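You operate a simulated robot arm through the tools that you are given. There is no shell and no other tool.

Carry out the task below with a simulated robot arm. There is one attempt and no reset: what you move stays moved.

JOB
Finish pressing the bearing into the black end shield, then lock the ram again.
Fine: table in and ram free to press; then table out, outer bush beside the inner bush.
Where things are to end (x, y in the base frame): outer bush within 0.05 m of [0.67, 0.28].

It is judged by the outcome, as a careful person would: the job done as asked, and still so three seconds after it is handed in. It fails if anything else is knocked over, pushed out of place, dropped, spilled or broken.

ROBOT AND FRAMES
A 7-joint arm with a two-finger parallel gripper, fixed in place. Base frame: the origin is on the floor under the middle of its stand, x ahead of it, y to its left, z up. Readings come in m, rad, newtons and seconds.
It reaches about 1.058 m from its shoulder. Its first joint turns from -2.897 to 2.897 rad. Payload 4.4 kg.
The TCP is the grasp point between the finger pads, 0.023 m short of the fingertips. In the tool frame z runs along the fingers and y along their closing line. Largest opening 0.094 m; finger width 0.038, thickness 0.01; the body of the gripper, 0.054 by 0.096 m, starts 0.039 m behind the TCP.
Orientation is told as [roll, pitch, yaw] about the base's x, y, z axes, in that order, counted from this pose: with the fingers straight down and closing along the base's y, the tool's x points along the base's -x, its y along +y and its z along -z.

CONTROLS
- The arm moves only by the tool drive_tool. Its argument "rows" is a list of rows, each a list of 7 numbers: the shift along the tool's x, y, z in m, then the turn, a rotation vector about the tool's x, y, z in rad, then the opening in per cent of the stroke, from 0 (shut) to 100 (fully open). In form: [[tx, ty, tz, wx, wy, wz, jaw], ...]. A call has 1 to 20 rows; each row is the pose to reach, as a shift and turn from the pose commanded when the call began, along the tool's axes at that moment. A row lasts 0.2 s, in which the tool goes at most 0.05 m and 0.15 rad; a call with a longer step from one row to the next is refused whole, and so is a gripper value outside its range. A pose out of reach is approached as far as the arm can. The call stops where the force on the tool passes 90 N (or 10 N more than at its start, if that is more) or the arm is blocked; 0.2 s more then pass. Each finger travels about 0.108 m/s and halts on what it meets, pressing with about 35 N; the grip force reading is that of the motor and also rises with nothing between the fingers. The clock runs only during rows and for 0.2 s after the last one: add rows that repeat a pose to give the fingers time. It gives the time, the measured TCP pose, the force on the tool (base axes), the opening and the grip force at its end, in the units of the frame above (readings bear some noise), with the torque about the TCP (base axes, N m) and any sound that the robot's microphone picked up.
- Cameras (640 x 400 px; columns grow to the right, rows downward): "scene" is fixed at [0.0496, 0.5007, 1.4843]; the picture's right is [-0.49, -0.87, 0.00], its down [-0.25, 0.14, -0.96] and it looks along [0.84, -0.47, -0.28] (base axes); focal length 228 px, centre (320, 200). "wrist" rides on the gripper at [0.086, 0.016, -0.074] in the tool frame; the picture's right is [-0.18, 0.98, 0.00], its down [-0.58, -0.11, -0.81] and it looks along [-0.79, -0.15, 0.59] (tool axes); focal length 243 px, centre (320, 200).
- camera(camera): a new picture of that camera. The clock stands still meanwhile.
- pixel_to_xyz(camera, pixels): there is no depth. For up to 12 entries [column, row, z] of the newest picture of that camera ("zoom" is the newest enlarged one), the place [x, y] in the base frame at which the ray of that pixel passes the height z, good to about 0.003 m. The clock stands still meanwhile.
- zoom(camera, box): a new picture of the part [left, top, right, bottom] of that camera's present view, enlarged. The clock stands still meanwhile.
- sign_off(): hands the job in; it is judged then, once.

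Open the gripper and draw the arm clear of the work before you hand the job in, unless the task says otherwise.

The tools are called after "Emit:" as name(argument=value, ...) on one line, values as JSON. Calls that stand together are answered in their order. drive_tool: Moves the arm, as the interface text tells. Its arguments: {"type":"object","properties":{"rows":{"type":"array","items":{"type":"array","items":{"type":"number"}}}},"required":["rows"]} The other tools are called the same way: camera (camera) takes a picture; pixel_to_xyz (camera, pixels) gives the place at which the rays of pixels pass given heights; zoom (camera, box) takes an enlarged picture of a part of a camera's view; sign_off () hands the job in.

At the start:

```text
clock: 0.0
eef_pos: [0.4009, 0.1888, 1.4744]
ee_rot: [0.0, 0.001, 0.0]
ft_force: [-0.2, 1.2, 0.0]
wrist_torque: [0.02, 0.0, -0.01]
grip_width: 0.0941
grasp_force: 0.0
```

scene: 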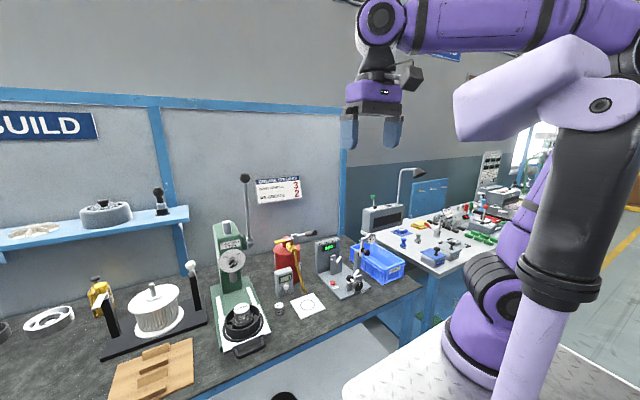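
wrist: 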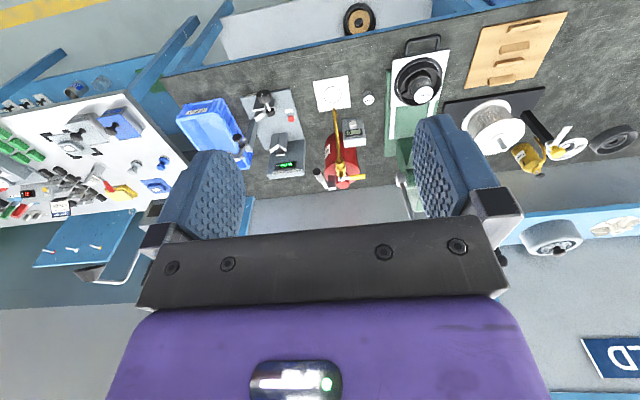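

I start by looking closer at the press (around pixel 240,290 in the scene view) and its surroundings.

Emit:
zoom(camera="scene", box=[190, 160, 350, 360])

Emit:
zoom(camera="wrist", box=[300, 30, 480, 200])

Emit:
zoom(camera="scene", box=[250, 170, 310, 210])

```text
2.00 times, centred on (270, 260) of scene
```

zoom: 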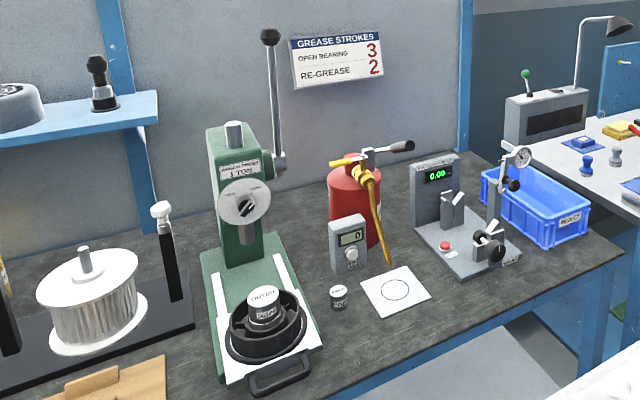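

```text
2.35 times, centred on (390, 115) of wrist
```

zoom: 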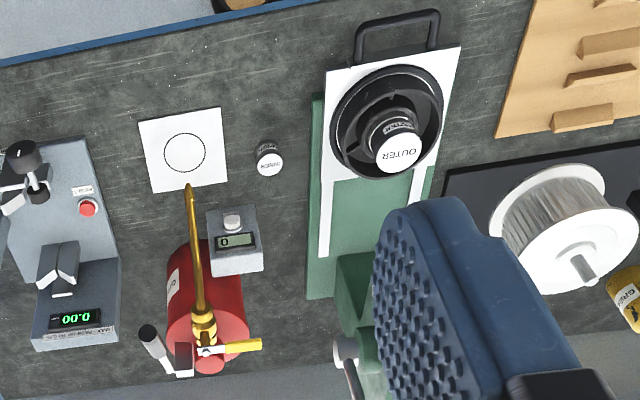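

```text
10.00 times, centred on (280, 190) of scene
```

zoom: 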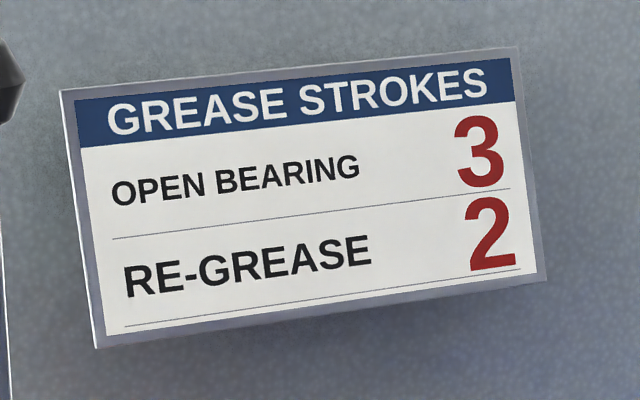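

Now I zoom in tight on the press head, the lock knob, the lever and the table with its handle.

Emit:
zoom(camera="scene", box=[205, 215, 265, 255])

Emit:
zoom(camera="scene", box=[205, 250, 275, 294])

Emit:
zoom(camera="scene", box=[205, 290, 295, 360])

Emit:
zoom(camera="scene", box=[220, 165, 280, 250])

```text
10.00 times, centred on (235, 235) of scene
```

zoom: 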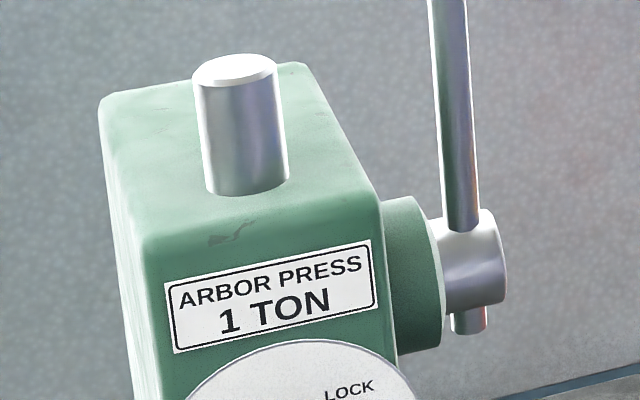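

```text
9.09 times, centred on (240, 272) of scene
```

zoom: 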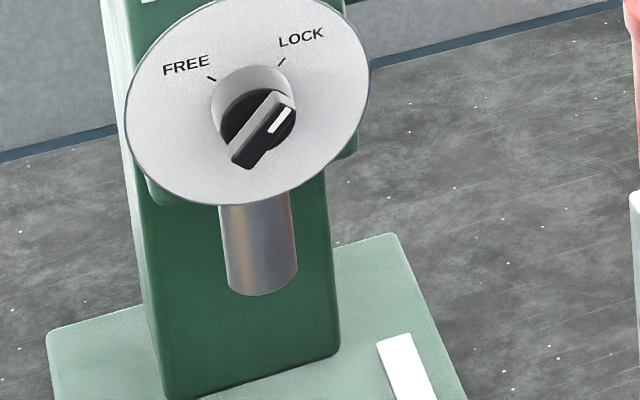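

```text
5.71 times, centred on (250, 325) of scene
```

zoom: 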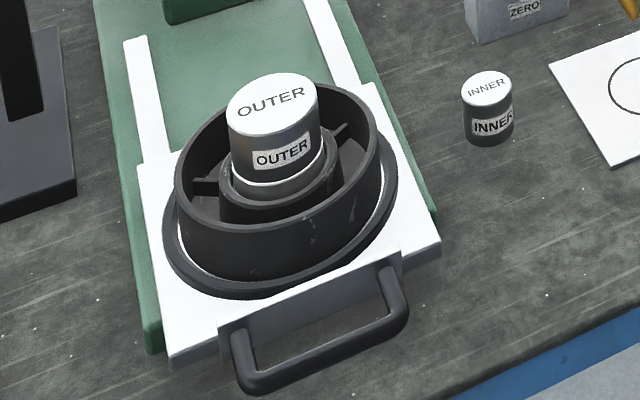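

```text
4.71 times, centred on (250, 208) of scene
```

zoom: 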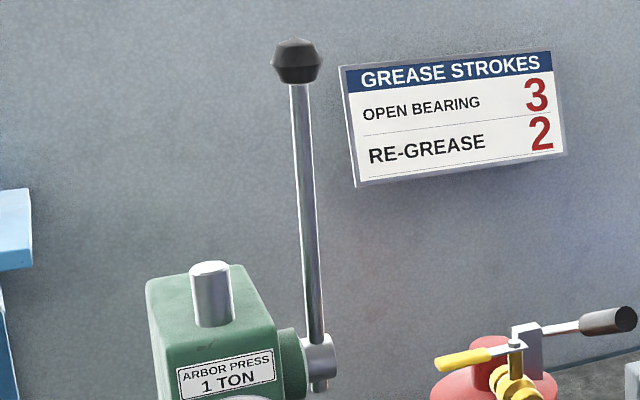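

To find the heights I triangulate the inner bush top, the outer bush top, and the lever ball from both cameras' pixels at several heights.

Emit:
pixel_to_xyz(camera="scene", pixels=[[279.5, 304.5, 0.9], [279.5, 304.5, 0.95], [279.5, 304.5, 1.0], [241, 307, 0.95], [241, 307, 1.0], [241, 307, 1.05], [245.2, 178, 1.4], [245.2, 178, 1.5]])

Emit:
pixel_to_xyz(camera="wrist", pixels=[[368.5, 101, 0.9], [368.5, 101, 0.95], [368.5, 101, 1.0], [424, 94, 0.95], [424, 94, 1.0], [424, 94, 1.05]])

```text
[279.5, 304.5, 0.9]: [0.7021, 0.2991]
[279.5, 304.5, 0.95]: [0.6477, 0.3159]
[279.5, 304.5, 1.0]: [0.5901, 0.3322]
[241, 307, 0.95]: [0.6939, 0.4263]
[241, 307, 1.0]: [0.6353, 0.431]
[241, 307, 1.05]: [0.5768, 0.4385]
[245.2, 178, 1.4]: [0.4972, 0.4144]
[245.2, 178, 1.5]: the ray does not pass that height
```

```text
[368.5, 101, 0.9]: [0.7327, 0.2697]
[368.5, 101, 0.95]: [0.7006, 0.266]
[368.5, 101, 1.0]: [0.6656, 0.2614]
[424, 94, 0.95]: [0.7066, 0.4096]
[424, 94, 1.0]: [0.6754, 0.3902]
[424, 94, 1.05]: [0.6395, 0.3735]
```

Those rays cross lower than I assumed (bench around 0.78), so I triangulate with the paper corners and bush at lower heights.

Emit:
pixel_to_xyz(camera="scene", pixels=[[290, 302, 0.76], [290, 302, 0.8], [312.5, 292.5, 0.76], [312.5, 292.5, 0.8], [325.5, 308, 0.76], [325.5, 308, 0.8], [302.5, 318.5, 0.76], [302.5, 318.5, 0.8], [279.5, 304.5, 0.8], [279.5, 304.5, 0.84], [241, 307, 0.9], [241, 307, 0.94]])

Emit:
pixel_to_xyz(camera="wrist", pixels=[[350.9, 106.9, 0.76], [350.9, 106.9, 0.8], [318.5, 112, 0.76], [318.5, 112, 0.8], [312.6, 81.8, 0.76], [312.6, 81.8, 0.8], [346.2, 75.4, 0.76], [346.2, 75.4, 0.8], [368.5, 98, 0.8], [368.5, 98, 0.84], [424, 94, 0.9], [424, 94, 0.94]])

```text
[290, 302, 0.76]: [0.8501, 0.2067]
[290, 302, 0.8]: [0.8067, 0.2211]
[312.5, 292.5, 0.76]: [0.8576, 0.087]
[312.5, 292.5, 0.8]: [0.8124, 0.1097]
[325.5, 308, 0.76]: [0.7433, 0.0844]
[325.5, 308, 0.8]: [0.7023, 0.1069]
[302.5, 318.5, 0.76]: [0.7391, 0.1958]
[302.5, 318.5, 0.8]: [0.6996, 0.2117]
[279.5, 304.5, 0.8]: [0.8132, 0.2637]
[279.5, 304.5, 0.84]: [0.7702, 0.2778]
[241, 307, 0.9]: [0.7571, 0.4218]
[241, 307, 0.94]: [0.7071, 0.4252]
```

```text
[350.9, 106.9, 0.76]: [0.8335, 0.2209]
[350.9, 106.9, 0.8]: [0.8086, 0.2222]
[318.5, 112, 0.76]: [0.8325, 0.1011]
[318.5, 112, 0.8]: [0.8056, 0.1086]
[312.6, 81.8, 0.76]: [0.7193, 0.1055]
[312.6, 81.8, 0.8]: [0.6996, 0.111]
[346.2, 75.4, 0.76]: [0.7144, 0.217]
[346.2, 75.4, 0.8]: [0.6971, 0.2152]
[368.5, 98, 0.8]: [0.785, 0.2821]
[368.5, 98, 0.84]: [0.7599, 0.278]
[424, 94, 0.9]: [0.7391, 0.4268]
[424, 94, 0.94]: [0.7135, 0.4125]
```

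Bench surface comes out at z≈0.80, inner bush near (0.765, 0.278), outer bush top near (0.725, 0.42, 0.925). I shift the arm 0.15 m to +y in free air so the press sits between the fingers in the wrist view.

Emit:
drive_tool(rows=[[0, 0.04, 0, 0, 0, 0, 100], [0, 0.08, 0, 0, 0, 0, 100], [0, 0.12, 0, 0, 0, 0, 100], [0, 0.15, 0, 0, 0, 0, 100], [0, 0.15, 0, 0, 0, 0, 100]])

Emit:
camera(camera="wrist")

Emit:
camera(camera="scene")

```text
clock: 1.2
eef_pos: [0.3998, 0.34, 1.4739]
ee_rot: [-0.001, 0.0, -0.001]
ft_force: [0.4, 0.2, 0.6]
wrist_torque: [0.05, 0.04, 0.01]
grip_width: 0.0941
grasp_force: 0.0
```

```text
taken
```

wrist: 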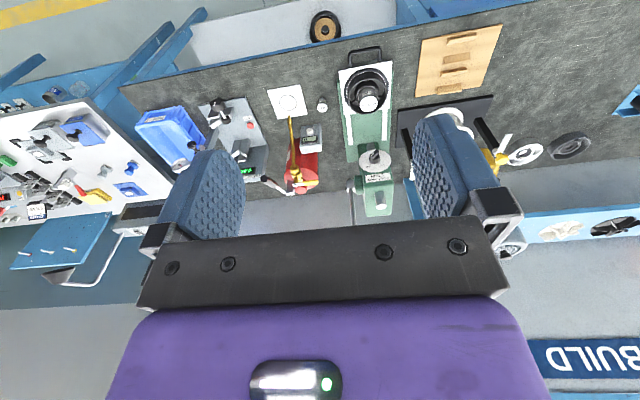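

```text
taken
```

scene: 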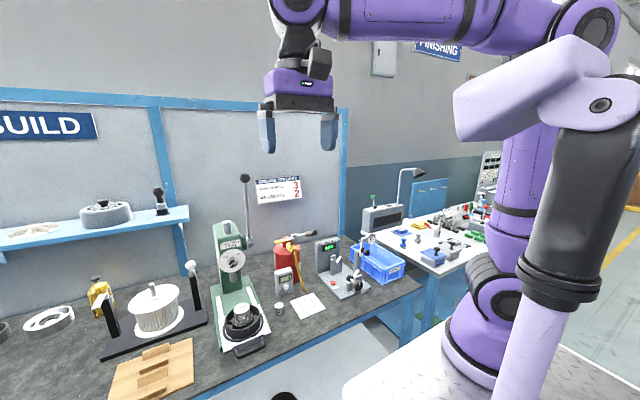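

The press is now between the fingers at about (370,130) in the wrist view; I zoom there.

Emit:
zoom(camera="wrist", box=[310, 30, 430, 130])

Emit:
zoom(camera="wrist", box=[330, 130, 430, 230])

```text
4.00 times, centred on (370, 80) of wrist
```

zoom: 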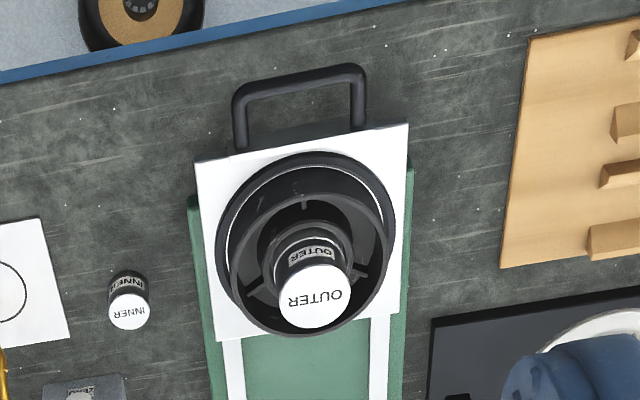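

```text
4.00 times, centred on (380, 180) of wrist
```

zoom: 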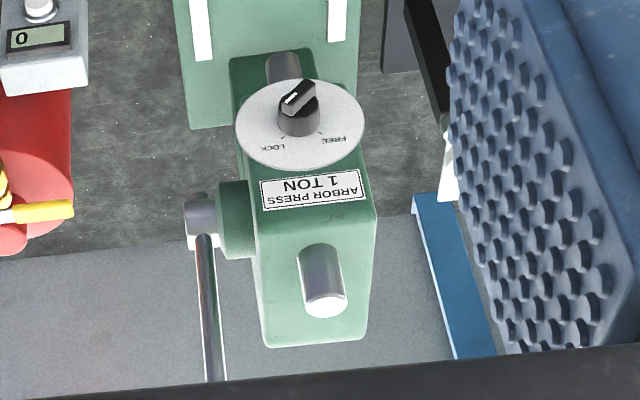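

I triangulate key points: table corners, handle, knob, lever hub and ram in both views.

Emit:
pixel_to_xyz(camera="wrist", pixels=[[339.25, 70, 0.85], [392, 61.25, 0.85], [390.5, 109.5, 0.85], [344.25, 115, 0.85], [350, 52.5, 0.85], [380, 48, 0.85], [369.25, 104.25, 0.92], [321.75, 108, 0.84], [375, 155, 1.0], [375, 155, 1.05], [350, 183.75, 1.05], [381.75, 206.25, 1.15]])

Emit:
pixel_to_xyz(camera="scene", pixels=[[223.4, 351.3, 0.85], [271, 332, 0.85], [260.5, 304.9, 0.85], [218.1, 318.9, 0.85], [236.9, 357.4, 0.85], [264, 346, 0.85], [241.6, 307, 0.92], [279.5, 304.5, 0.84], [233.4, 264.3, 1.0], [233.4, 264.3, 1.05], [250.5, 241, 1.05], [228.5, 221.7, 1.15]])

```text
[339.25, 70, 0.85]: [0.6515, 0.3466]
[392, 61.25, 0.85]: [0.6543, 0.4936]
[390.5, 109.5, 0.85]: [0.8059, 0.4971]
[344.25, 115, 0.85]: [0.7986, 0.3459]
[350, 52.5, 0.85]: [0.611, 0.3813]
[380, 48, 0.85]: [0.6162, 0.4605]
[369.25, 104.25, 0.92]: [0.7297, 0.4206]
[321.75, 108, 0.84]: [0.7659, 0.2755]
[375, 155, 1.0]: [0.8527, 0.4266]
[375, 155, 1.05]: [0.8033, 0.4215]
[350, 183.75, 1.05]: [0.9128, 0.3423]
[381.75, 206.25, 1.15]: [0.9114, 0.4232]
```

```text
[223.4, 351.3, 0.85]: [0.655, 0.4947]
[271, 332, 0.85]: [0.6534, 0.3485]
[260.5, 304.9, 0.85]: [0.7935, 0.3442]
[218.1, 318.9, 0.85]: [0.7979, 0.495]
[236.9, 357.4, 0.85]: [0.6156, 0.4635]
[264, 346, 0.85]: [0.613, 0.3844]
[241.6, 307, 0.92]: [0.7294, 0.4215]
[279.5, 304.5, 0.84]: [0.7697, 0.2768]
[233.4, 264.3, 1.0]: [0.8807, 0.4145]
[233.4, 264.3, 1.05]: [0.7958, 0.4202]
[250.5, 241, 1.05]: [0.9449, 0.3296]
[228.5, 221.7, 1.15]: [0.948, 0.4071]
```

Triangulation is consistent: table top z≈0.85 (x 0.653–0.80, y 0.345–0.495), handle bar near x=0.614, z≈0.85, knob near (0.81, 0.42, 1.04) pointing at LOCK, ram near x=0.865, lever hub (0.88, 0.34, 1.08) with a near-vertical lever. I turn the tool −90° about its z and go down to a spot in front of the press, in free air.

Emit:
drive_tool(rows=[[-0.01, 0.008, 0.03, 0, 0, -0.145, 100], [-0.02, 0.016, 0.06, 0, 0, -0.29, 100], [-0.03, 0.024, 0.09, 0, 0, -0.435, 100], [-0.04, 0.032, 0.12, 0, 0, -0.58, 100], [-0.05, 0.04, 0.15, 0, 0, -0.725, 100], [-0.06, 0.048, 0.18, 0, 0, -0.87, 100], [-0.07, 0.056, 0.21, 0, 0, -1.015, 100], [-0.08, 0.064, 0.24, 0, 0, -1.16, 100], [-0.09, 0.072, 0.27, 0, 0, -1.305, 100], [-0.1, 0.08, 0.3, 0, 0, -1.45, 100], [-0.1, 0.08, 0.32, 0, 0, -1.5708, 100], [-0.1, 0.08, 0.32, 0, 0, -1.5708, 0]])

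Emit:
camera(camera="wrist")

Emit:
camera(camera="scene")

```text
clock: 3.8
eef_pos: [0.4997, 0.42, 1.1543]
ee_rot: [0.001, 0.0, 1.572]
ft_force: [-0.1, 0.1, 0.3]
wrist_torque: [0.0, -0.01, -0.02]
grip_width: 0.0102
grasp_force: 0.0
```

```text
taken
```

wrist: 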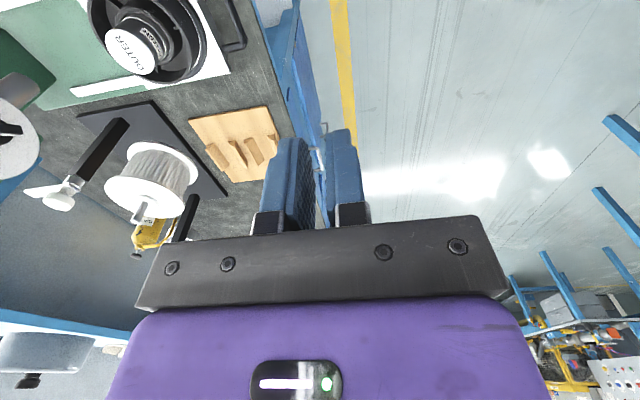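

```text
taken
```

scene: 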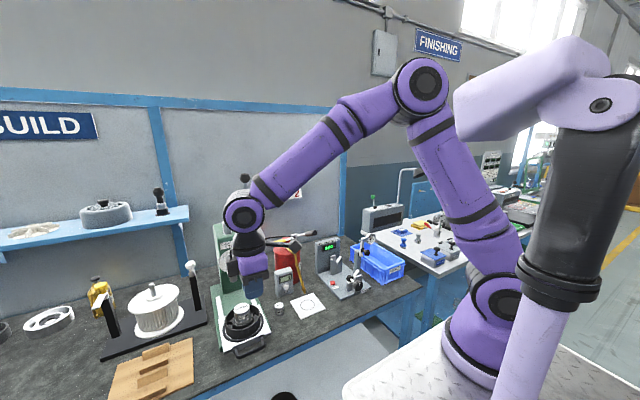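

The turn worked and the arm is clear, now at (0.50, 0.42, 1.154) with the jaw shut. Next I tilt the tool about 0.5 rad so the wrist leans back toward the robot, and lower to just in front of the handle.

Emit:
drive_tool(rows=[[0, -0.01, 0.04, 0.125, 0, 0, 0], [0, -0.02, 0.08, 0.25, 0, 0, 0], [0, -0.035, 0.12, 0.375, 0, 0, 0], [0, -0.05, 0.16, 0.5, 0, 0, 0], [0, -0.055, 0.184, 0.5, 0, 0, 0], [0, -0.055, 0.184, 0.5, 0, 0, 0]])

Emit:
camera(camera="wrist")

Emit:
camera(camera="scene")

```text
clock: 5.2
eef_pos: [0.5543, 0.4197, 0.9699]
ee_rot: [-0.501, 0.0, 1.571]
ft_force: [0.0, -0.1, 0.3]
wrist_torque: [0.02, 0.03, 0.01]
grip_width: 0.0
grasp_force: 34.4
```

```text
taken
```

wrist: 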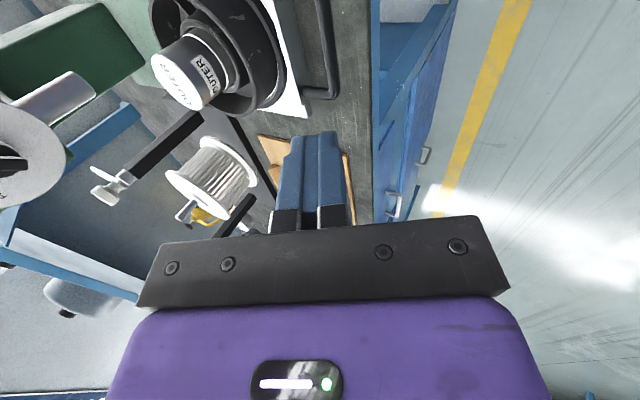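

```text
taken
```

scene: 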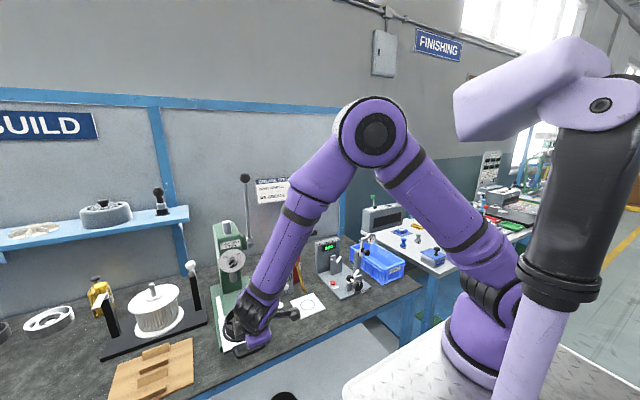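

The handle's far corner shows at about (335,94) in the wrist view; I check its height against the earlier scene estimate.

Emit:
zoom(camera="wrist", box=[240, 0, 400, 140])

Emit:
pixel_to_xyz(camera="wrist", pixels=[[334, 94, 0.83], [334, 94, 0.84], [334, 94, 0.85], [334, 94, 0.86], [326, 10, 0.84], [326, 10, 0.85], [307, 117, 0.85], [307, 117, 0.84]])

```text
2.86 times, centred on (320, 70) of wrist
```

zoom: 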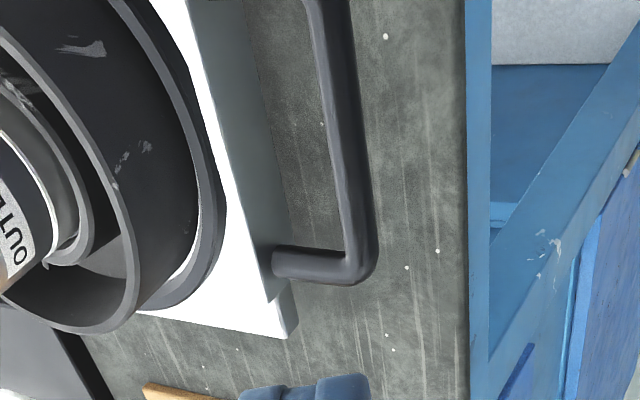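

```text
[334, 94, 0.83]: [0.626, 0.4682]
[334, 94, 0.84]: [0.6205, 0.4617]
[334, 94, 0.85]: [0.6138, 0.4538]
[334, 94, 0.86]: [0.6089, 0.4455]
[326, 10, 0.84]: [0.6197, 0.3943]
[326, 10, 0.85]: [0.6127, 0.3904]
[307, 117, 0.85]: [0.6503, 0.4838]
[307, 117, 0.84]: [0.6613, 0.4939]
```

The handle bar centre is at about x=0.622, z=0.84 with bench below at 0.80. I lower the shut fingers to (0.575, 0.42, 0.845), just short of the bar.

Emit:
drive_tool(rows=[[0, 0.0105, 0.03, 0, 0, 0, 0], [0, 0.021, 0.06, 0, 0, 0, 0], [0, 0.0315, 0.09, 0, 0, 0, 0], [0, 0.0418, 0.1197, 0, 0, 0, 0], [0, 0.0418, 0.1197, 0, 0, 0, 0]])

Emit:
zoom(camera="wrist", box=[160, 0, 420, 160])

Emit:
zoom(camera="scene", box=[190, 260, 320, 370])

```text
clock: 6.4
eef_pos: [0.575, 0.4197, 0.8451]
ee_rot: [-0.499, 0.001, 1.572]
ft_force: [0.5, 0.3, -0.5]
wrist_torque: [0.04, -0.01, 0.03]
grip_width: 0.0001
grasp_force: 35.3
```

```text
2.46 times, centred on (290, 80) of wrist
```

zoom: 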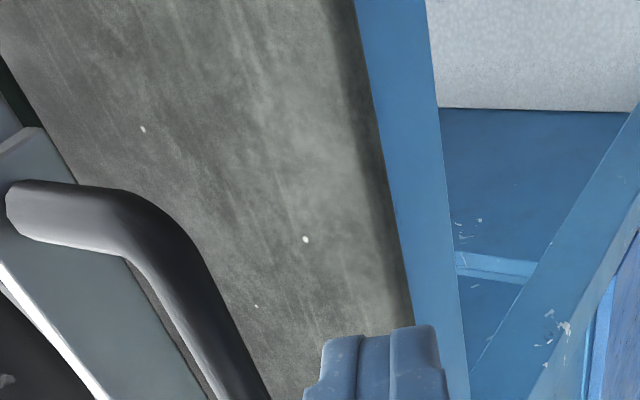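

```text
3.64 times, centred on (255, 315) of scene
```

zoom: 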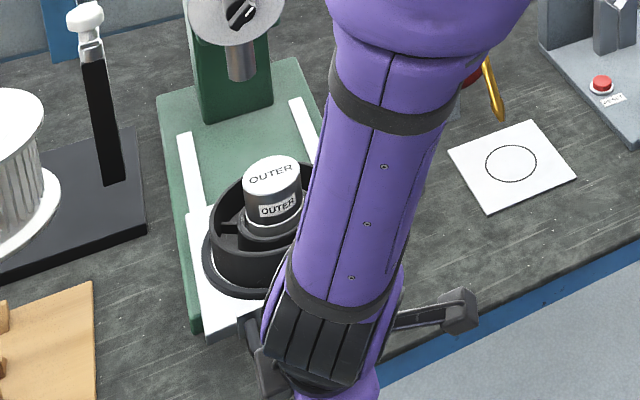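

The fingertips sit in front of the bar, clear of bench and handle. I now push the table in slowly along +x, 0.01 m per row.

Emit:
drive_tool(rows=[[0, -0.00878, 0.0048, 0, 0, 0, 0], [0, -0.01756, 0.0096, 0, 0, 0, 0], [0, -0.0219, 0.012, 0, 0, 0, 0], [0, -0.0263, 0.0144, 0, 0, 0, 0], [0, -0.0351, 0.0192, 0, 0, 0, 0], [0, -0.0439, 0.024, 0, 0, 0, 0], [0, -0.0527, 0.0288, 0, 0, 0, 0], [0, -0.0615, 0.0336, 0, 0, 0, 0], [0, -0.0615, 0.0336, 0, 0, 0, 0]])

Emit:
zoom(camera="scene", box=[190, 230, 320, 370])

Emit:
zoom(camera="wrist", box=[120, 0, 420, 180])

```text
clock: 8.4
eef_pos: [0.6463, 0.4195, 0.8463]
ee_rot: [-0.501, -0.001, 1.572]
ft_force: [-0.5, 0.5, 0.5]
wrist_torque: [0.0, -0.04, 0.01]
grip_width: 0.0
grasp_force: 35.2
```

```text
2.86 times, centred on (255, 300) of scene
```

zoom: 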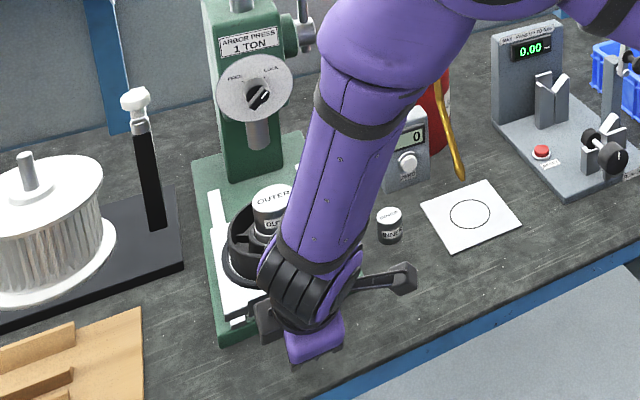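

```text
2.13 times, centred on (270, 90) of wrist
```

zoom: 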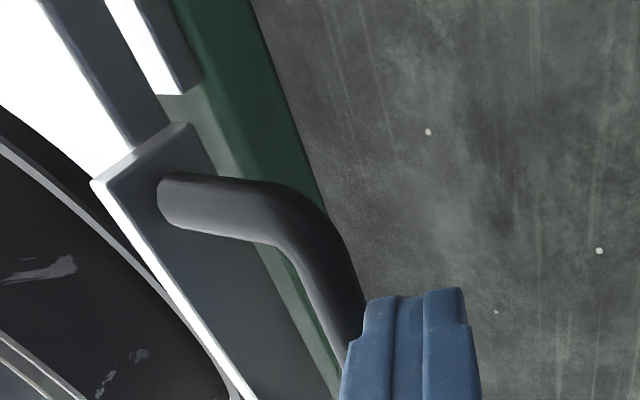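

The table has slid in about 0.05 m smoothly, with the bush still standing. I keep pushing, slowing down toward the expected end position.

Emit:
drive_tool(rows=[[0, -0.00878, 0.0048, 0, 0, 0, 0], [0, -0.01756, 0.0096, 0, 0, 0, 0], [0, -0.0263, 0.0144, 0, 0, 0, 0], [0, -0.0351, 0.0192, 0, 0, 0, 0], [0, -0.0439, 0.024, 0, 0, 0, 0], [0, -0.0527, 0.0288, 0, 0, 0, 0], [0, -0.0585, 0.032, 0, 0, 0, 0], [0, -0.0625, 0.0341, 0, 0, 0, 0], [0, -0.0625, 0.0341, 0, 0, 0, 0]])

Emit:
zoom(camera="scene", box=[190, 230, 320, 370])

Emit:
zoom(camera="wrist", box=[0, 0, 400, 220])

```text
clock: 9.9
eef_pos: [0.6975, 0.4199, 0.8457]
ee_rot: [-0.49, 0.0, 1.574]
ft_force: [-52.7, -26.6, 54.4]
wrist_torque: [-0.56, 1.05, -0.24]
grip_width: 0.0
grasp_force: 34.9
stopped in row 7: the force on the tool passed its limit at 104 N (the readings are from after the stop); the commanded pose is now the measured one
```

```text
2.86 times, centred on (255, 300) of scene
```

zoom: 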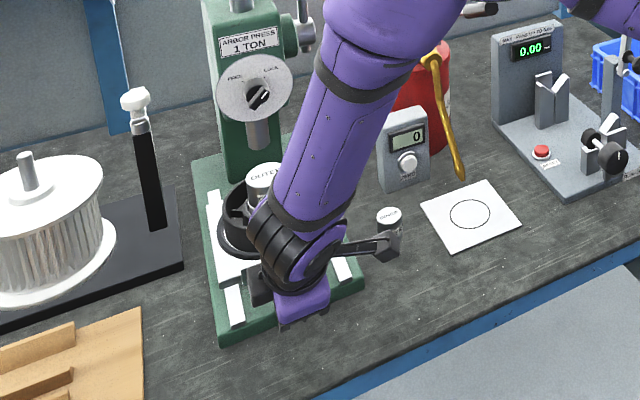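

```text
1.60 times, centred on (200, 110) of wrist
```

zoom: 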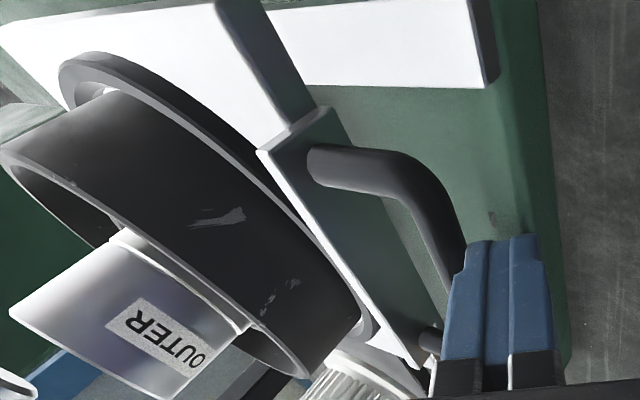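

The push stopped at x=0.6975 with force [-53,-27,54]; I need to see what was touched before doing anything more.

Emit:
zoom(camera="scene", box=[205, 260, 285, 320])

Emit:
zoom(camera="wrist", box=[200, 60, 380, 220])

Emit:
camera(camera="wrist")

```text
6.67 times, centred on (245, 290) of scene
```

zoom: 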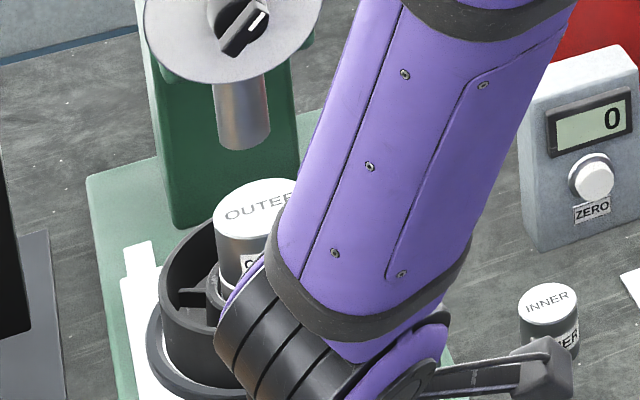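

```text
2.50 times, centred on (290, 140) of wrist
```

zoom: 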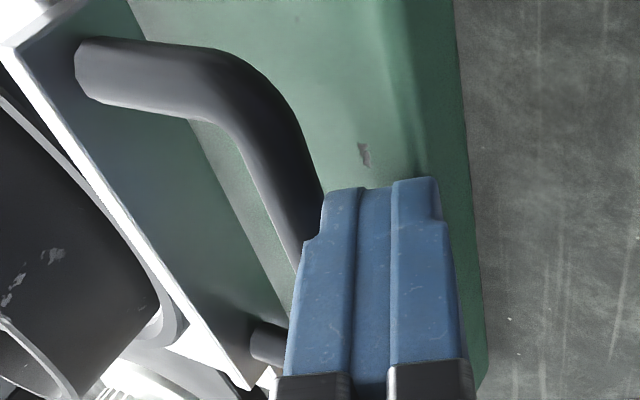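

```text
taken
```

wrist: 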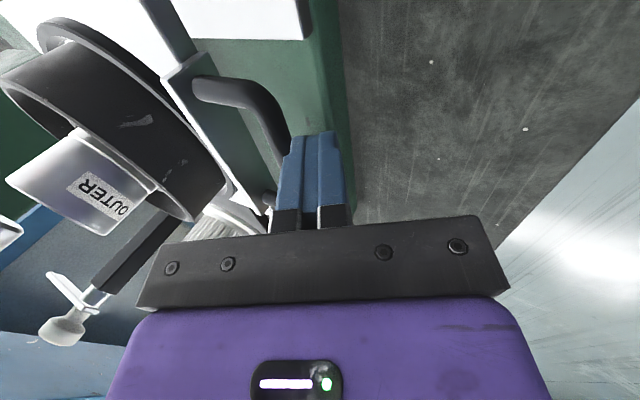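

The bush still stands upright in the shield. I locate where the table and bush are now, to tell an end stop from a fingertip contact.

Emit:
pixel_to_xyz(camera="wrist", pixels=[[161, 79, 0.85], [305, 35, 0.83], [305, 35, 0.82], [290, 130, 0.84], [290, 130, 0.82], [348, 130, 0.82], [280, 110, 0.84], [252, 88, 0.84], [200, 88, 0.84]])

Emit:
pixel_to_xyz(camera="scene", pixels=[[237, 292.5, 0.92], [229, 293, 0.92]])

Emit:
zoom(camera="wrist", box=[240, 90, 360, 200])

```text
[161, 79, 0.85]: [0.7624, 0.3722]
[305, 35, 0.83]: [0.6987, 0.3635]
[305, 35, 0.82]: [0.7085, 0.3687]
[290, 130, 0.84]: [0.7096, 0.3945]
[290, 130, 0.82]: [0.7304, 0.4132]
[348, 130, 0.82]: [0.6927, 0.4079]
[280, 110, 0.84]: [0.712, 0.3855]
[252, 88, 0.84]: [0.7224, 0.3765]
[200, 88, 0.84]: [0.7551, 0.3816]
```

```text
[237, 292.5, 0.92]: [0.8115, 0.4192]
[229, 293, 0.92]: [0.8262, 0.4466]
```

```text
3.64 times, centred on (300, 145) of wrist
```

zoom: 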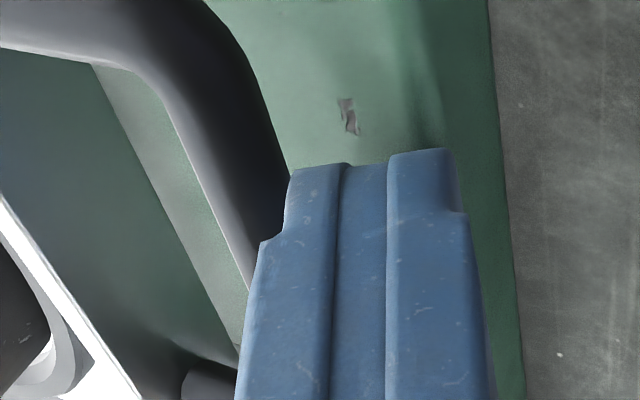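

The base's front edge (x≈0.69) is what the low fingertips ran into; the table itself is about 0.10 m in and the bush is fine. I back off, raise the tool slightly to z≈0.857 and make the fingers steeper (tilt 0.2) so the tips clear the base top.

Emit:
drive_tool(rows=[[0, 0.0126, -0.0135, 0, 0, 0, 0], [0, 0.0253, -0.0271, 0, 0, 0, 0], [0, 0.0253, -0.0271, -0.1, 0, 0, 0], [0, 0.0253, -0.0271, -0.2, 0, 0, 0], [0, 0.0253, -0.0271, -0.29, 0, 0, 0], [0, 0.0253, -0.0271, -0.29, 0, 0, 0]])

Emit:
camera(camera="wrist")

Emit:
zoom(camera="scene", box=[190, 230, 320, 370])

```text
clock: 11.3
eef_pos: [0.6648, 0.4209, 0.8551]
ee_rot: [-0.197, 0.003, 1.576]
ft_force: [-0.8, -0.5, -0.6]
wrist_torque: [-0.02, 0.0, 0.02]
grip_width: 0.0
grasp_force: 34.9
```

```text
taken
```

wrist: 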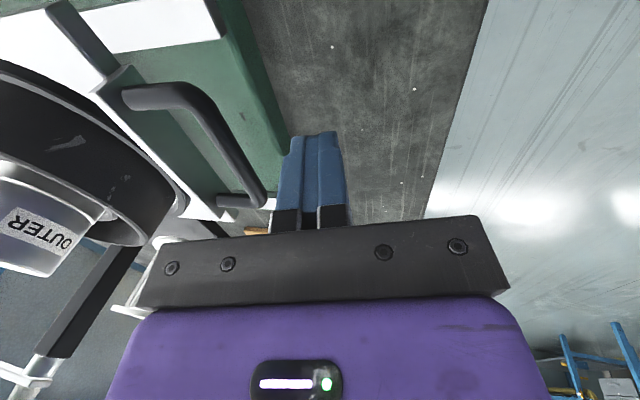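

```text
2.86 times, centred on (255, 300) of scene
```

zoom: 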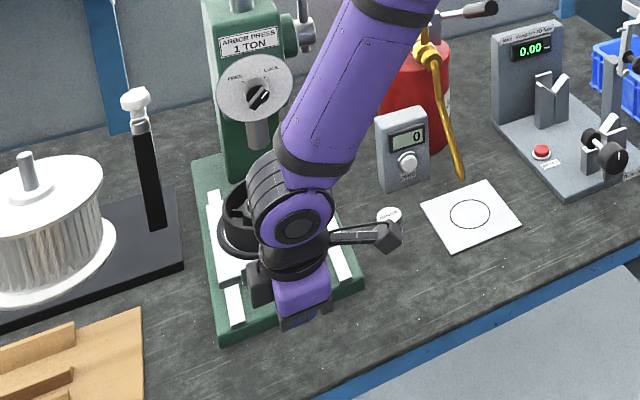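

Free of contact now, and I can see the bar from (190,90) to (262,200) in the wrist view; I check its height by comparing with its known y extents (0.384–0.462).

Emit:
pixel_to_xyz(camera="wrist", pixels=[[190, 92, 0.83], [190, 92, 0.84], [190, 92, 0.85], [256, 198, 0.83], [256, 198, 0.84], [256, 198, 0.85], [285, 155, 0.825], [285, 155, 0.8], [95, 92, 0.85], [222, 38, 0.83], [222, 38, 0.82]])

Emit:
zoom(camera="wrist", box=[80, 0, 320, 220])

```text
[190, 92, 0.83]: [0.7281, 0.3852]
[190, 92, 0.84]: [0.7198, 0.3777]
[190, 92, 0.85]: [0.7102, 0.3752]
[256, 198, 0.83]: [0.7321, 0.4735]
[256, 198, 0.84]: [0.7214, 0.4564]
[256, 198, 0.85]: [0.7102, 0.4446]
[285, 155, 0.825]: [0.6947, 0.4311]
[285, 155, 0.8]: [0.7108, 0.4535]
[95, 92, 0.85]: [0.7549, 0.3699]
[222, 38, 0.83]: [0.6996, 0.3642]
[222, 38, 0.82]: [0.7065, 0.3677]
```

```text
1.82 times, centred on (200, 110) of wrist
```

zoom: 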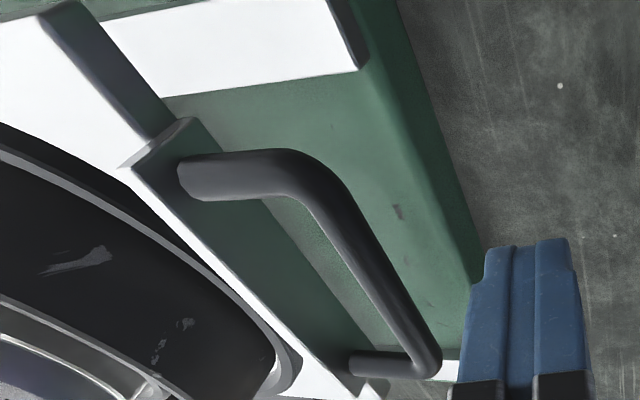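

Bar centre is at (0.722, z≈0.838). I go slightly steeper (tilt ≈0.12, z≈0.853) and push on in 4 mm steps.

Emit:
drive_tool(rows=[[0, -0.0096, 0.003, -0.04, 0, 0, 0], [0, -0.0192, 0.0059, -0.08, 0, 0, 0], [0, -0.0231, 0.0067, -0.08, 0, 0, 0], [0, -0.027, 0.0075, -0.08, 0, 0, 0], [0, -0.0309, 0.0083, -0.08, 0, 0, 0], [0, -0.0348, 0.0091, -0.08, 0, 0, 0], [0, -0.0387, 0.0099, -0.08, 0, 0, 0], [0, -0.0426, 0.0107, -0.08, 0, 0, 0], [0, -0.0465, 0.0115, -0.08, 0, 0, 0], [0, -0.0504, 0.0123, -0.08, 0, 0, 0], [0, -0.0543, 0.0131, -0.08, 0, 0, 0], [0, -0.0582, 0.0139, -0.08, 0, 0, 0], [0, -0.0582, 0.0139, -0.08, 0, 0, 0]])

Emit:
camera(camera="wrist")

Emit:
zoom(camera="scene", box=[190, 230, 320, 370])

```text
clock: 14.1
eef_pos: [0.725, 0.42, 0.8525]
ee_rot: [-0.121, 0.004, 1.577]
ft_force: [0.8, 0.3, 0.1]
wrist_torque: [0.02, 0.02, -0.04]
grip_width: 0.0
grasp_force: 34.7
```

```text
taken
```

wrist: 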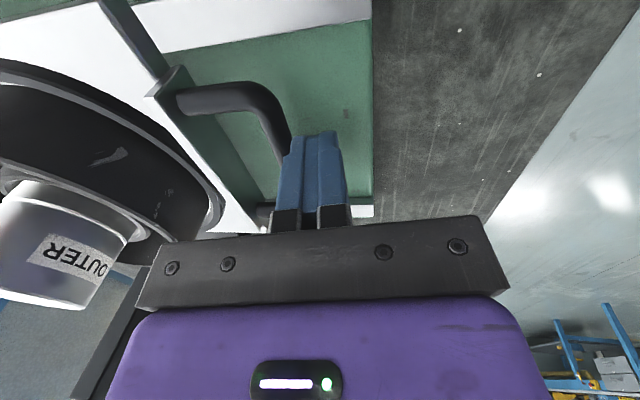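

```text
2.86 times, centred on (255, 300) of scene
```

zoom: 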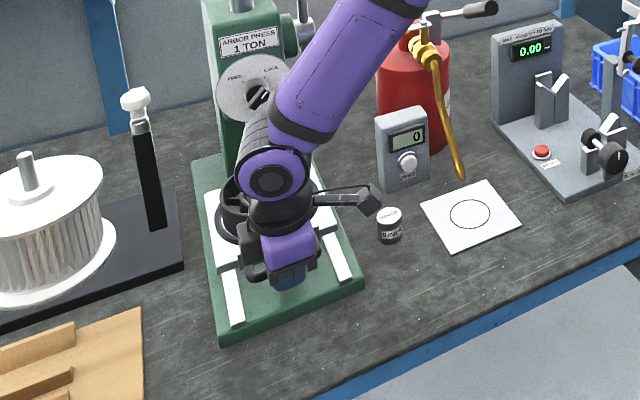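

It slid past the base edge with no load; TCP at 0.725 means the table is ~0.12 m in. I push on in 3 mm steps to find the inner stop.

Emit:
drive_tool(rows=[[0, -0.003, 0.0004, 0, 0, 0, 0], [0, -0.006, 0.0007, 0, 0, 0, 0], [0, -0.009, 0.0011, 0, 0, 0, 0], [0, -0.012, 0.0014, 0, 0, 0, 0], [0, -0.015, 0.0018, 0, 0, 0, 0], [0, -0.015, 0.0018, 0, 0, 0, 0]])

Emit:
zoom(camera="wrist", box=[0, 0, 380, 230])

Emit:
zoom(camera="scene", box=[190, 230, 320, 370])

```text
clock: 15.5
eef_pos: [0.7396, 0.4206, 0.8529]
ee_rot: [-0.118, 0.004, 1.575]
ft_force: [-7.1, -1.9, 0.9]
wrist_torque: [-0.05, 0.05, -0.16]
grip_width: 0.0
grasp_force: 35.4
```

```text
1.68 times, centred on (190, 115) of wrist
```

zoom: 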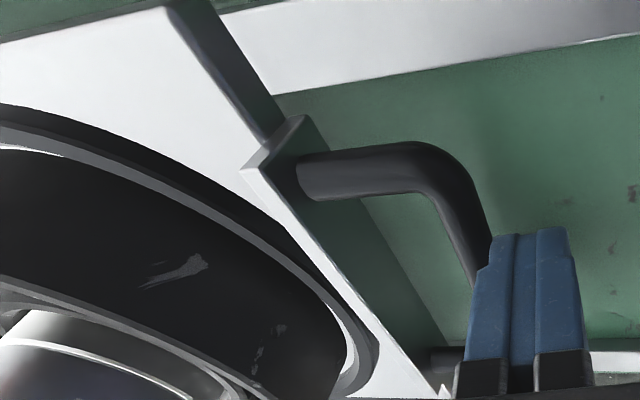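

```text
2.86 times, centred on (255, 300) of scene
```

zoom: 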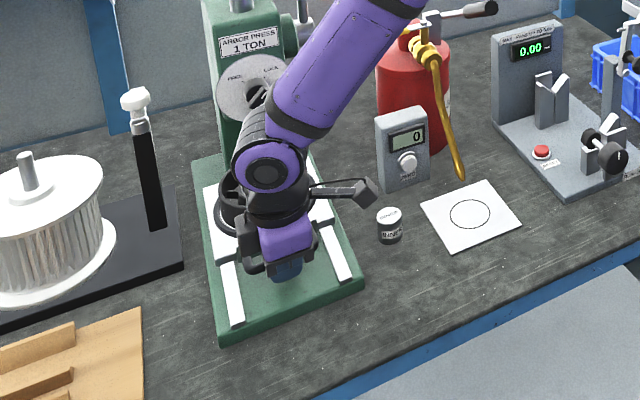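

A −7 N reading appears at x=0.7396, right where the bearing should come under the ram. I press a little more, in 1–2 mm steps, to be sure it's on the stop.

Emit:
drive_tool(rows=[[0, -0.0015, 0.0002, 0, 0, 0, 0], [0, -0.003, 0.0004, 0, 0, 0, 0], [0, -0.0045, 0.0005, 0, 0, 0, 0], [0, -0.0045, 0.0005, 0, 0, 0, 0]])

```text
clock: 16.5
eef_pos: [0.7398, 0.4214, 0.8532]
ee_rot: [-0.118, 0.005, 1.577]
ft_force: [-51.3, -11.9, 1.9]
wrist_torque: [-0.12, 0.59, -0.54]
grip_width: 0.0002
grasp_force: 34.8
```

The table is firmly on its stop (−51 N, no more travel). I retreat straight back and then rise to about (0.49, 0.42, 1.05).

Emit:
drive_tool(rows=[[0, 0.02, -0.0024, 0, 0, 0, 0], [0, 0.06, -0.0072, 0, 0, 0, 0], [0, 0.1, -0.012, 0, 0, 0, 0], [0, 0.146, -0.03, 0, 0, 0, 0], [0, 0.1926, -0.045, 0, 0, 0, 0], [0, 0.22, -0.085, 0, 0, 0, 0], [0, 0.236, -0.129, 0, 0, 0, 0], [0, 0.23, -0.178, 0, 0, 0, 0], [0, 0.2243, -0.2286, 0, 0, 0, 50], [0, 0.2243, -0.2286, 0, 0, 0, 50]])

Emit:
zoom(camera="scene", box=[190, 230, 320, 370])

Emit:
zoom(camera="scene", box=[205, 240, 275, 330])

Emit:
camera(camera="wrist")

```text
refused: row 9 steps farther than a row can; nothing moved
```

```text
2.86 times, centred on (255, 300) of scene
```

zoom: 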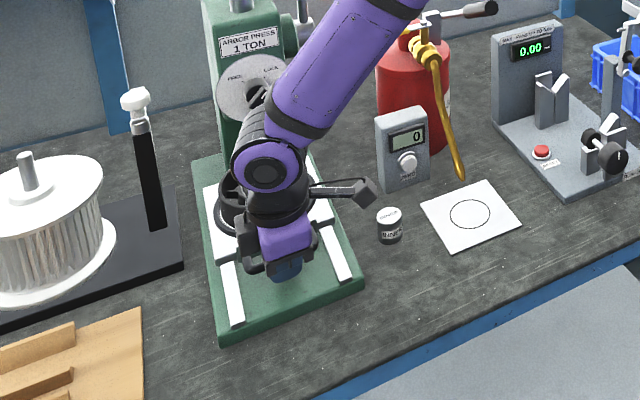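

```text
4.44 times, centred on (240, 285) of scene
```

zoom: 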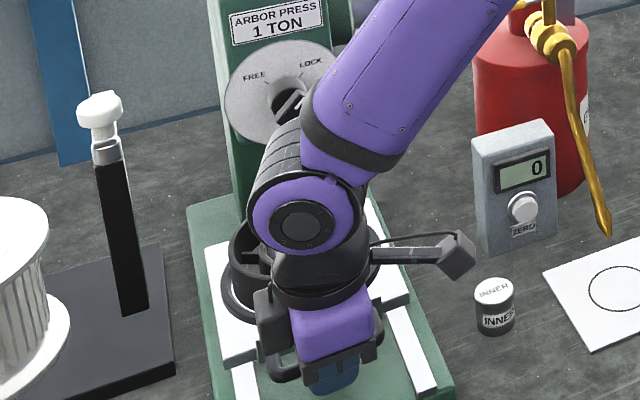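

```text
taken
```

wrist: 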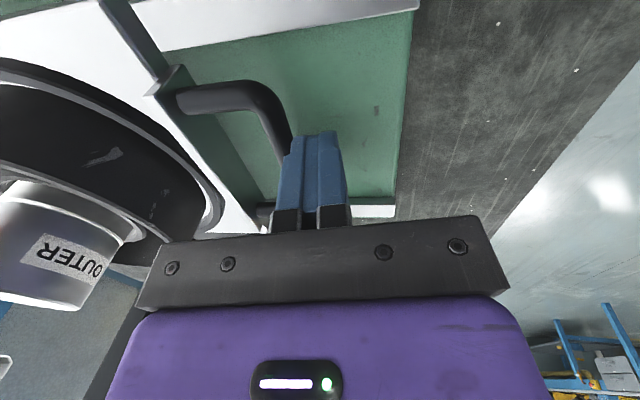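

That call was refused because one step was just over 0.05 m. I repeat the retreat with smaller steps.

Emit:
drive_tool(rows=[[0, 0.02, -0.0024, 0, 0, 0, 0], [0, 0.06, -0.0072, 0, 0, 0, 0], [0, 0.1, -0.012, 0, 0, 0, 0], [0, 0.14, -0.025, 0, 0, 0, 0], [0, 0.18, -0.045, 0, 0, 0, 0], [0, 0.21, -0.08, 0, 0, 0, 0], [0, 0.225, -0.12, 0, 0, 0, 0], [0, 0.225, -0.165, 0, 0, 0, 0], [0, 0.2243, -0.205, 0, 0, 0, 50], [0, 0.2243, -0.2286, 0, 0, 0, 50], [0, 0.2243, -0.2286, 0, 0, 0, 50]])

Emit:
zoom(camera="scene", box=[205, 240, 275, 330])

Emit:
camera(camera="wrist")

```text
clock: 18.9
eef_pos: [0.4944, 0.4185, 1.0534]
ee_rot: [-0.12, 0.005, 1.574]
ft_force: [-0.3, -0.5, -0.3]
wrist_torque: [0.0, -0.02, 0.04]
grip_width: 0.0472
grasp_force: 0.0
```

```text
4.44 times, centred on (240, 285) of scene
```

zoom: 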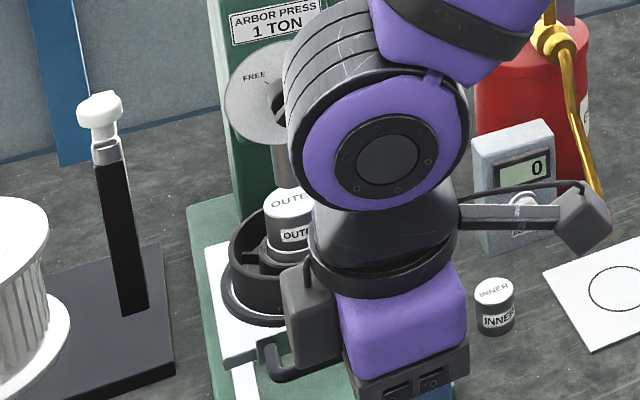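

```text
taken
```

wrist: 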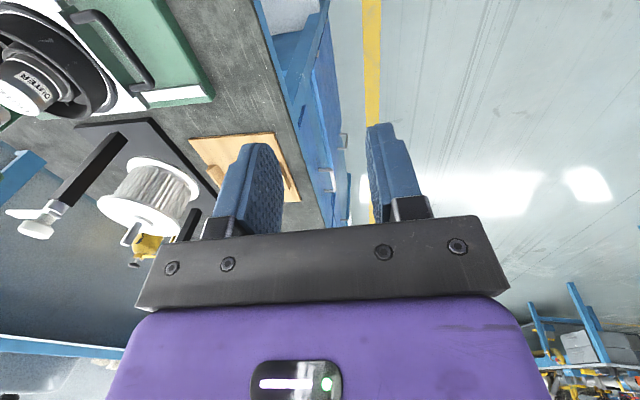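

The table is in with the bush under the ram. Next the lock knob: I tilt the tool to horizontal (fingers toward +x) at a safe distance in front of it.

Emit:
drive_tool(rows=[[0, 0, 0, 0.145, 0, 0, 50], [0, 0, 0, 0.29, 0, 0, 50], [0, 0, 0, 0.435, 0, 0, 50], [0, 0, 0, 0.58, 0, 0, 50], [0, 0, 0, 0.725, 0, 0, 50], [0, -0.01, 0.003, 0.87, 0, 0, 50], [0, -0.02, 0.006, 1.015, 0, 0, 50], [0, -0.03, 0.009, 1.16, 0, 0, 50], [0, -0.04, 0.013, 1.305, 0, 0, 50], [0, -0.0485, 0.016, 1.451, 0, 0, 50], [0, -0.0485, 0.016, 1.451, 0, 0, 50]])

Emit:
camera(camera="scene")

Emit:
camera(camera="wrist")

```text
clock: 21.3
eef_pos: [0.5421, 0.4212, 1.0426]
ee_rot: [-1.574, 0.004, 1.578]
ft_force: [0.5, 1.1, -0.4]
wrist_torque: [0.02, 0.01, -0.03]
grip_width: 0.0471
grasp_force: 0.0
```

```text
taken
```

scene: 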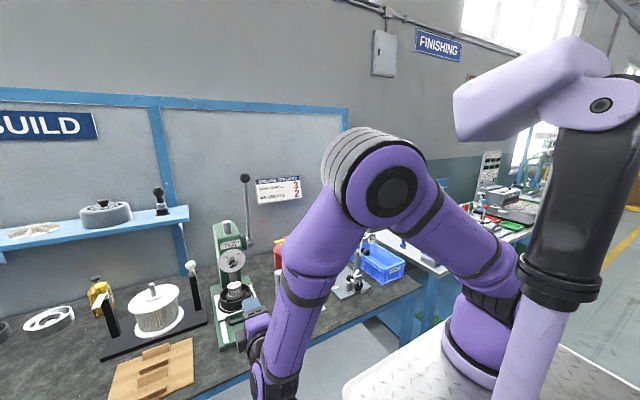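

```text
taken
```

wrist: 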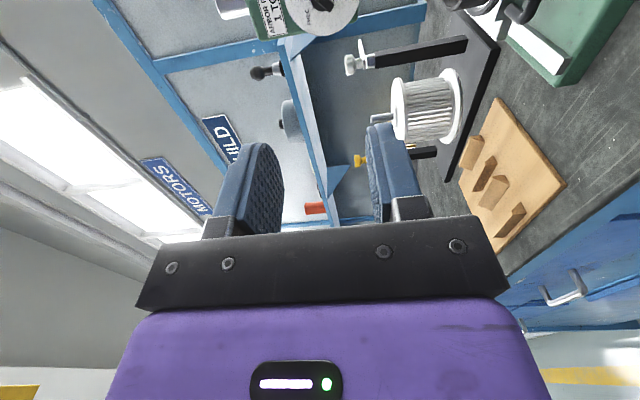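

The tool is horizontal and clear of everything. Now I roll it +135° about its own axis so that the jaw closes across the knob's ridge, with room to turn back −90°.

Emit:
drive_tool(rows=[[0, 0, 0, 0, 0, 0.147, 50], [0, 0, 0, 0, 0, 0.294, 50], [0, 0, 0, 0, 0, 0.441, 50], [0, 0, 0, 0, 0, 0.588, 50], [0, 0, 0, 0, 0, 0.735, 50], [0, 0, 0, 0, 0, 0.882, 50], [0, 0, 0, 0, 0, 1.029, 50], [0, 0, 0, 0, 0, 1.176, 50], [0, 0, 0, 0, 0, 1.323, 50], [0, 0, 0, 0, 0, 1.47, 50], [0, 0, 0, 0, 0, 1.617, 50], [0, 0, 0, 0, 0, 1.764, 50], [0, 0, 0, 0, 0, 1.911, 50], [0, 0, 0, 0, 0, 2.058, 50], [0, 0, 0, 0, 0, 2.205, 50], [0, 0, 0, 0, 0, 2.352, 50], [0, 0, 0, 0, 0, 2.352, 50]])

Emit:
zoom(camera="scene", box=[212, 245, 252, 280])

Emit:
camera(camera="wrist")

Emit:
camera(camera="scene")

```text
clock: 24.9
eef_pos: [0.6404, 0.4748, 1.0846]
ee_rot: [1.567, -0.793, -1.56]
ft_force: [0.3, -0.4, 0.4]
wrist_torque: [0.0, -0.02, 0.0]
grip_width: 0.0471
grasp_force: 0.0
out of reach, approached as far as the arm can: row 14, 15, 16, 17
```

```text
11.43 times, centred on (232, 262) of scene
```

zoom: 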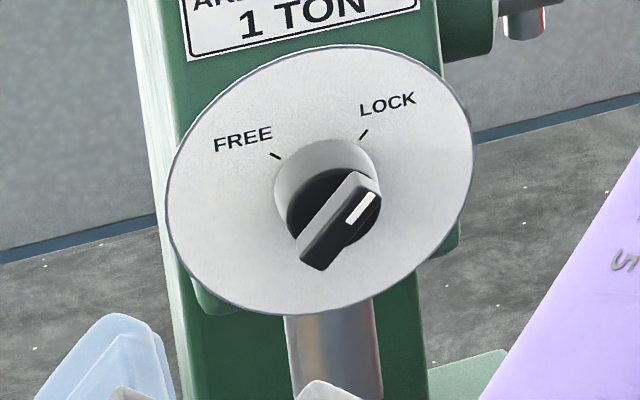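

```text
taken
```

wrist: 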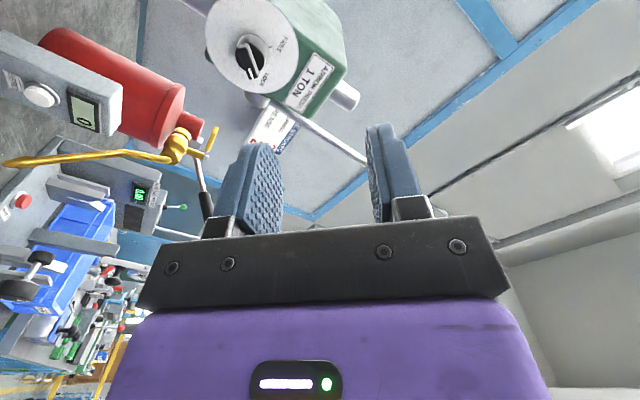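

```text
taken
```

scene: 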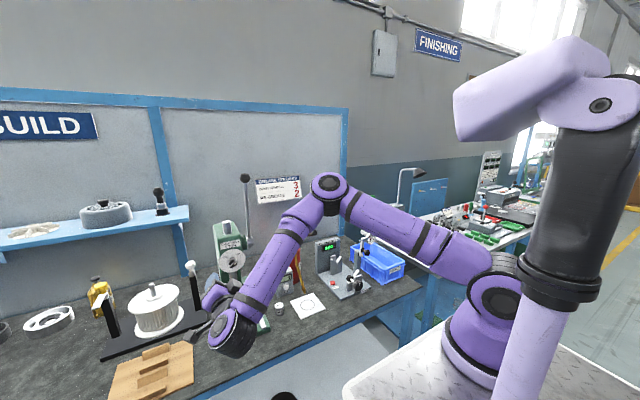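

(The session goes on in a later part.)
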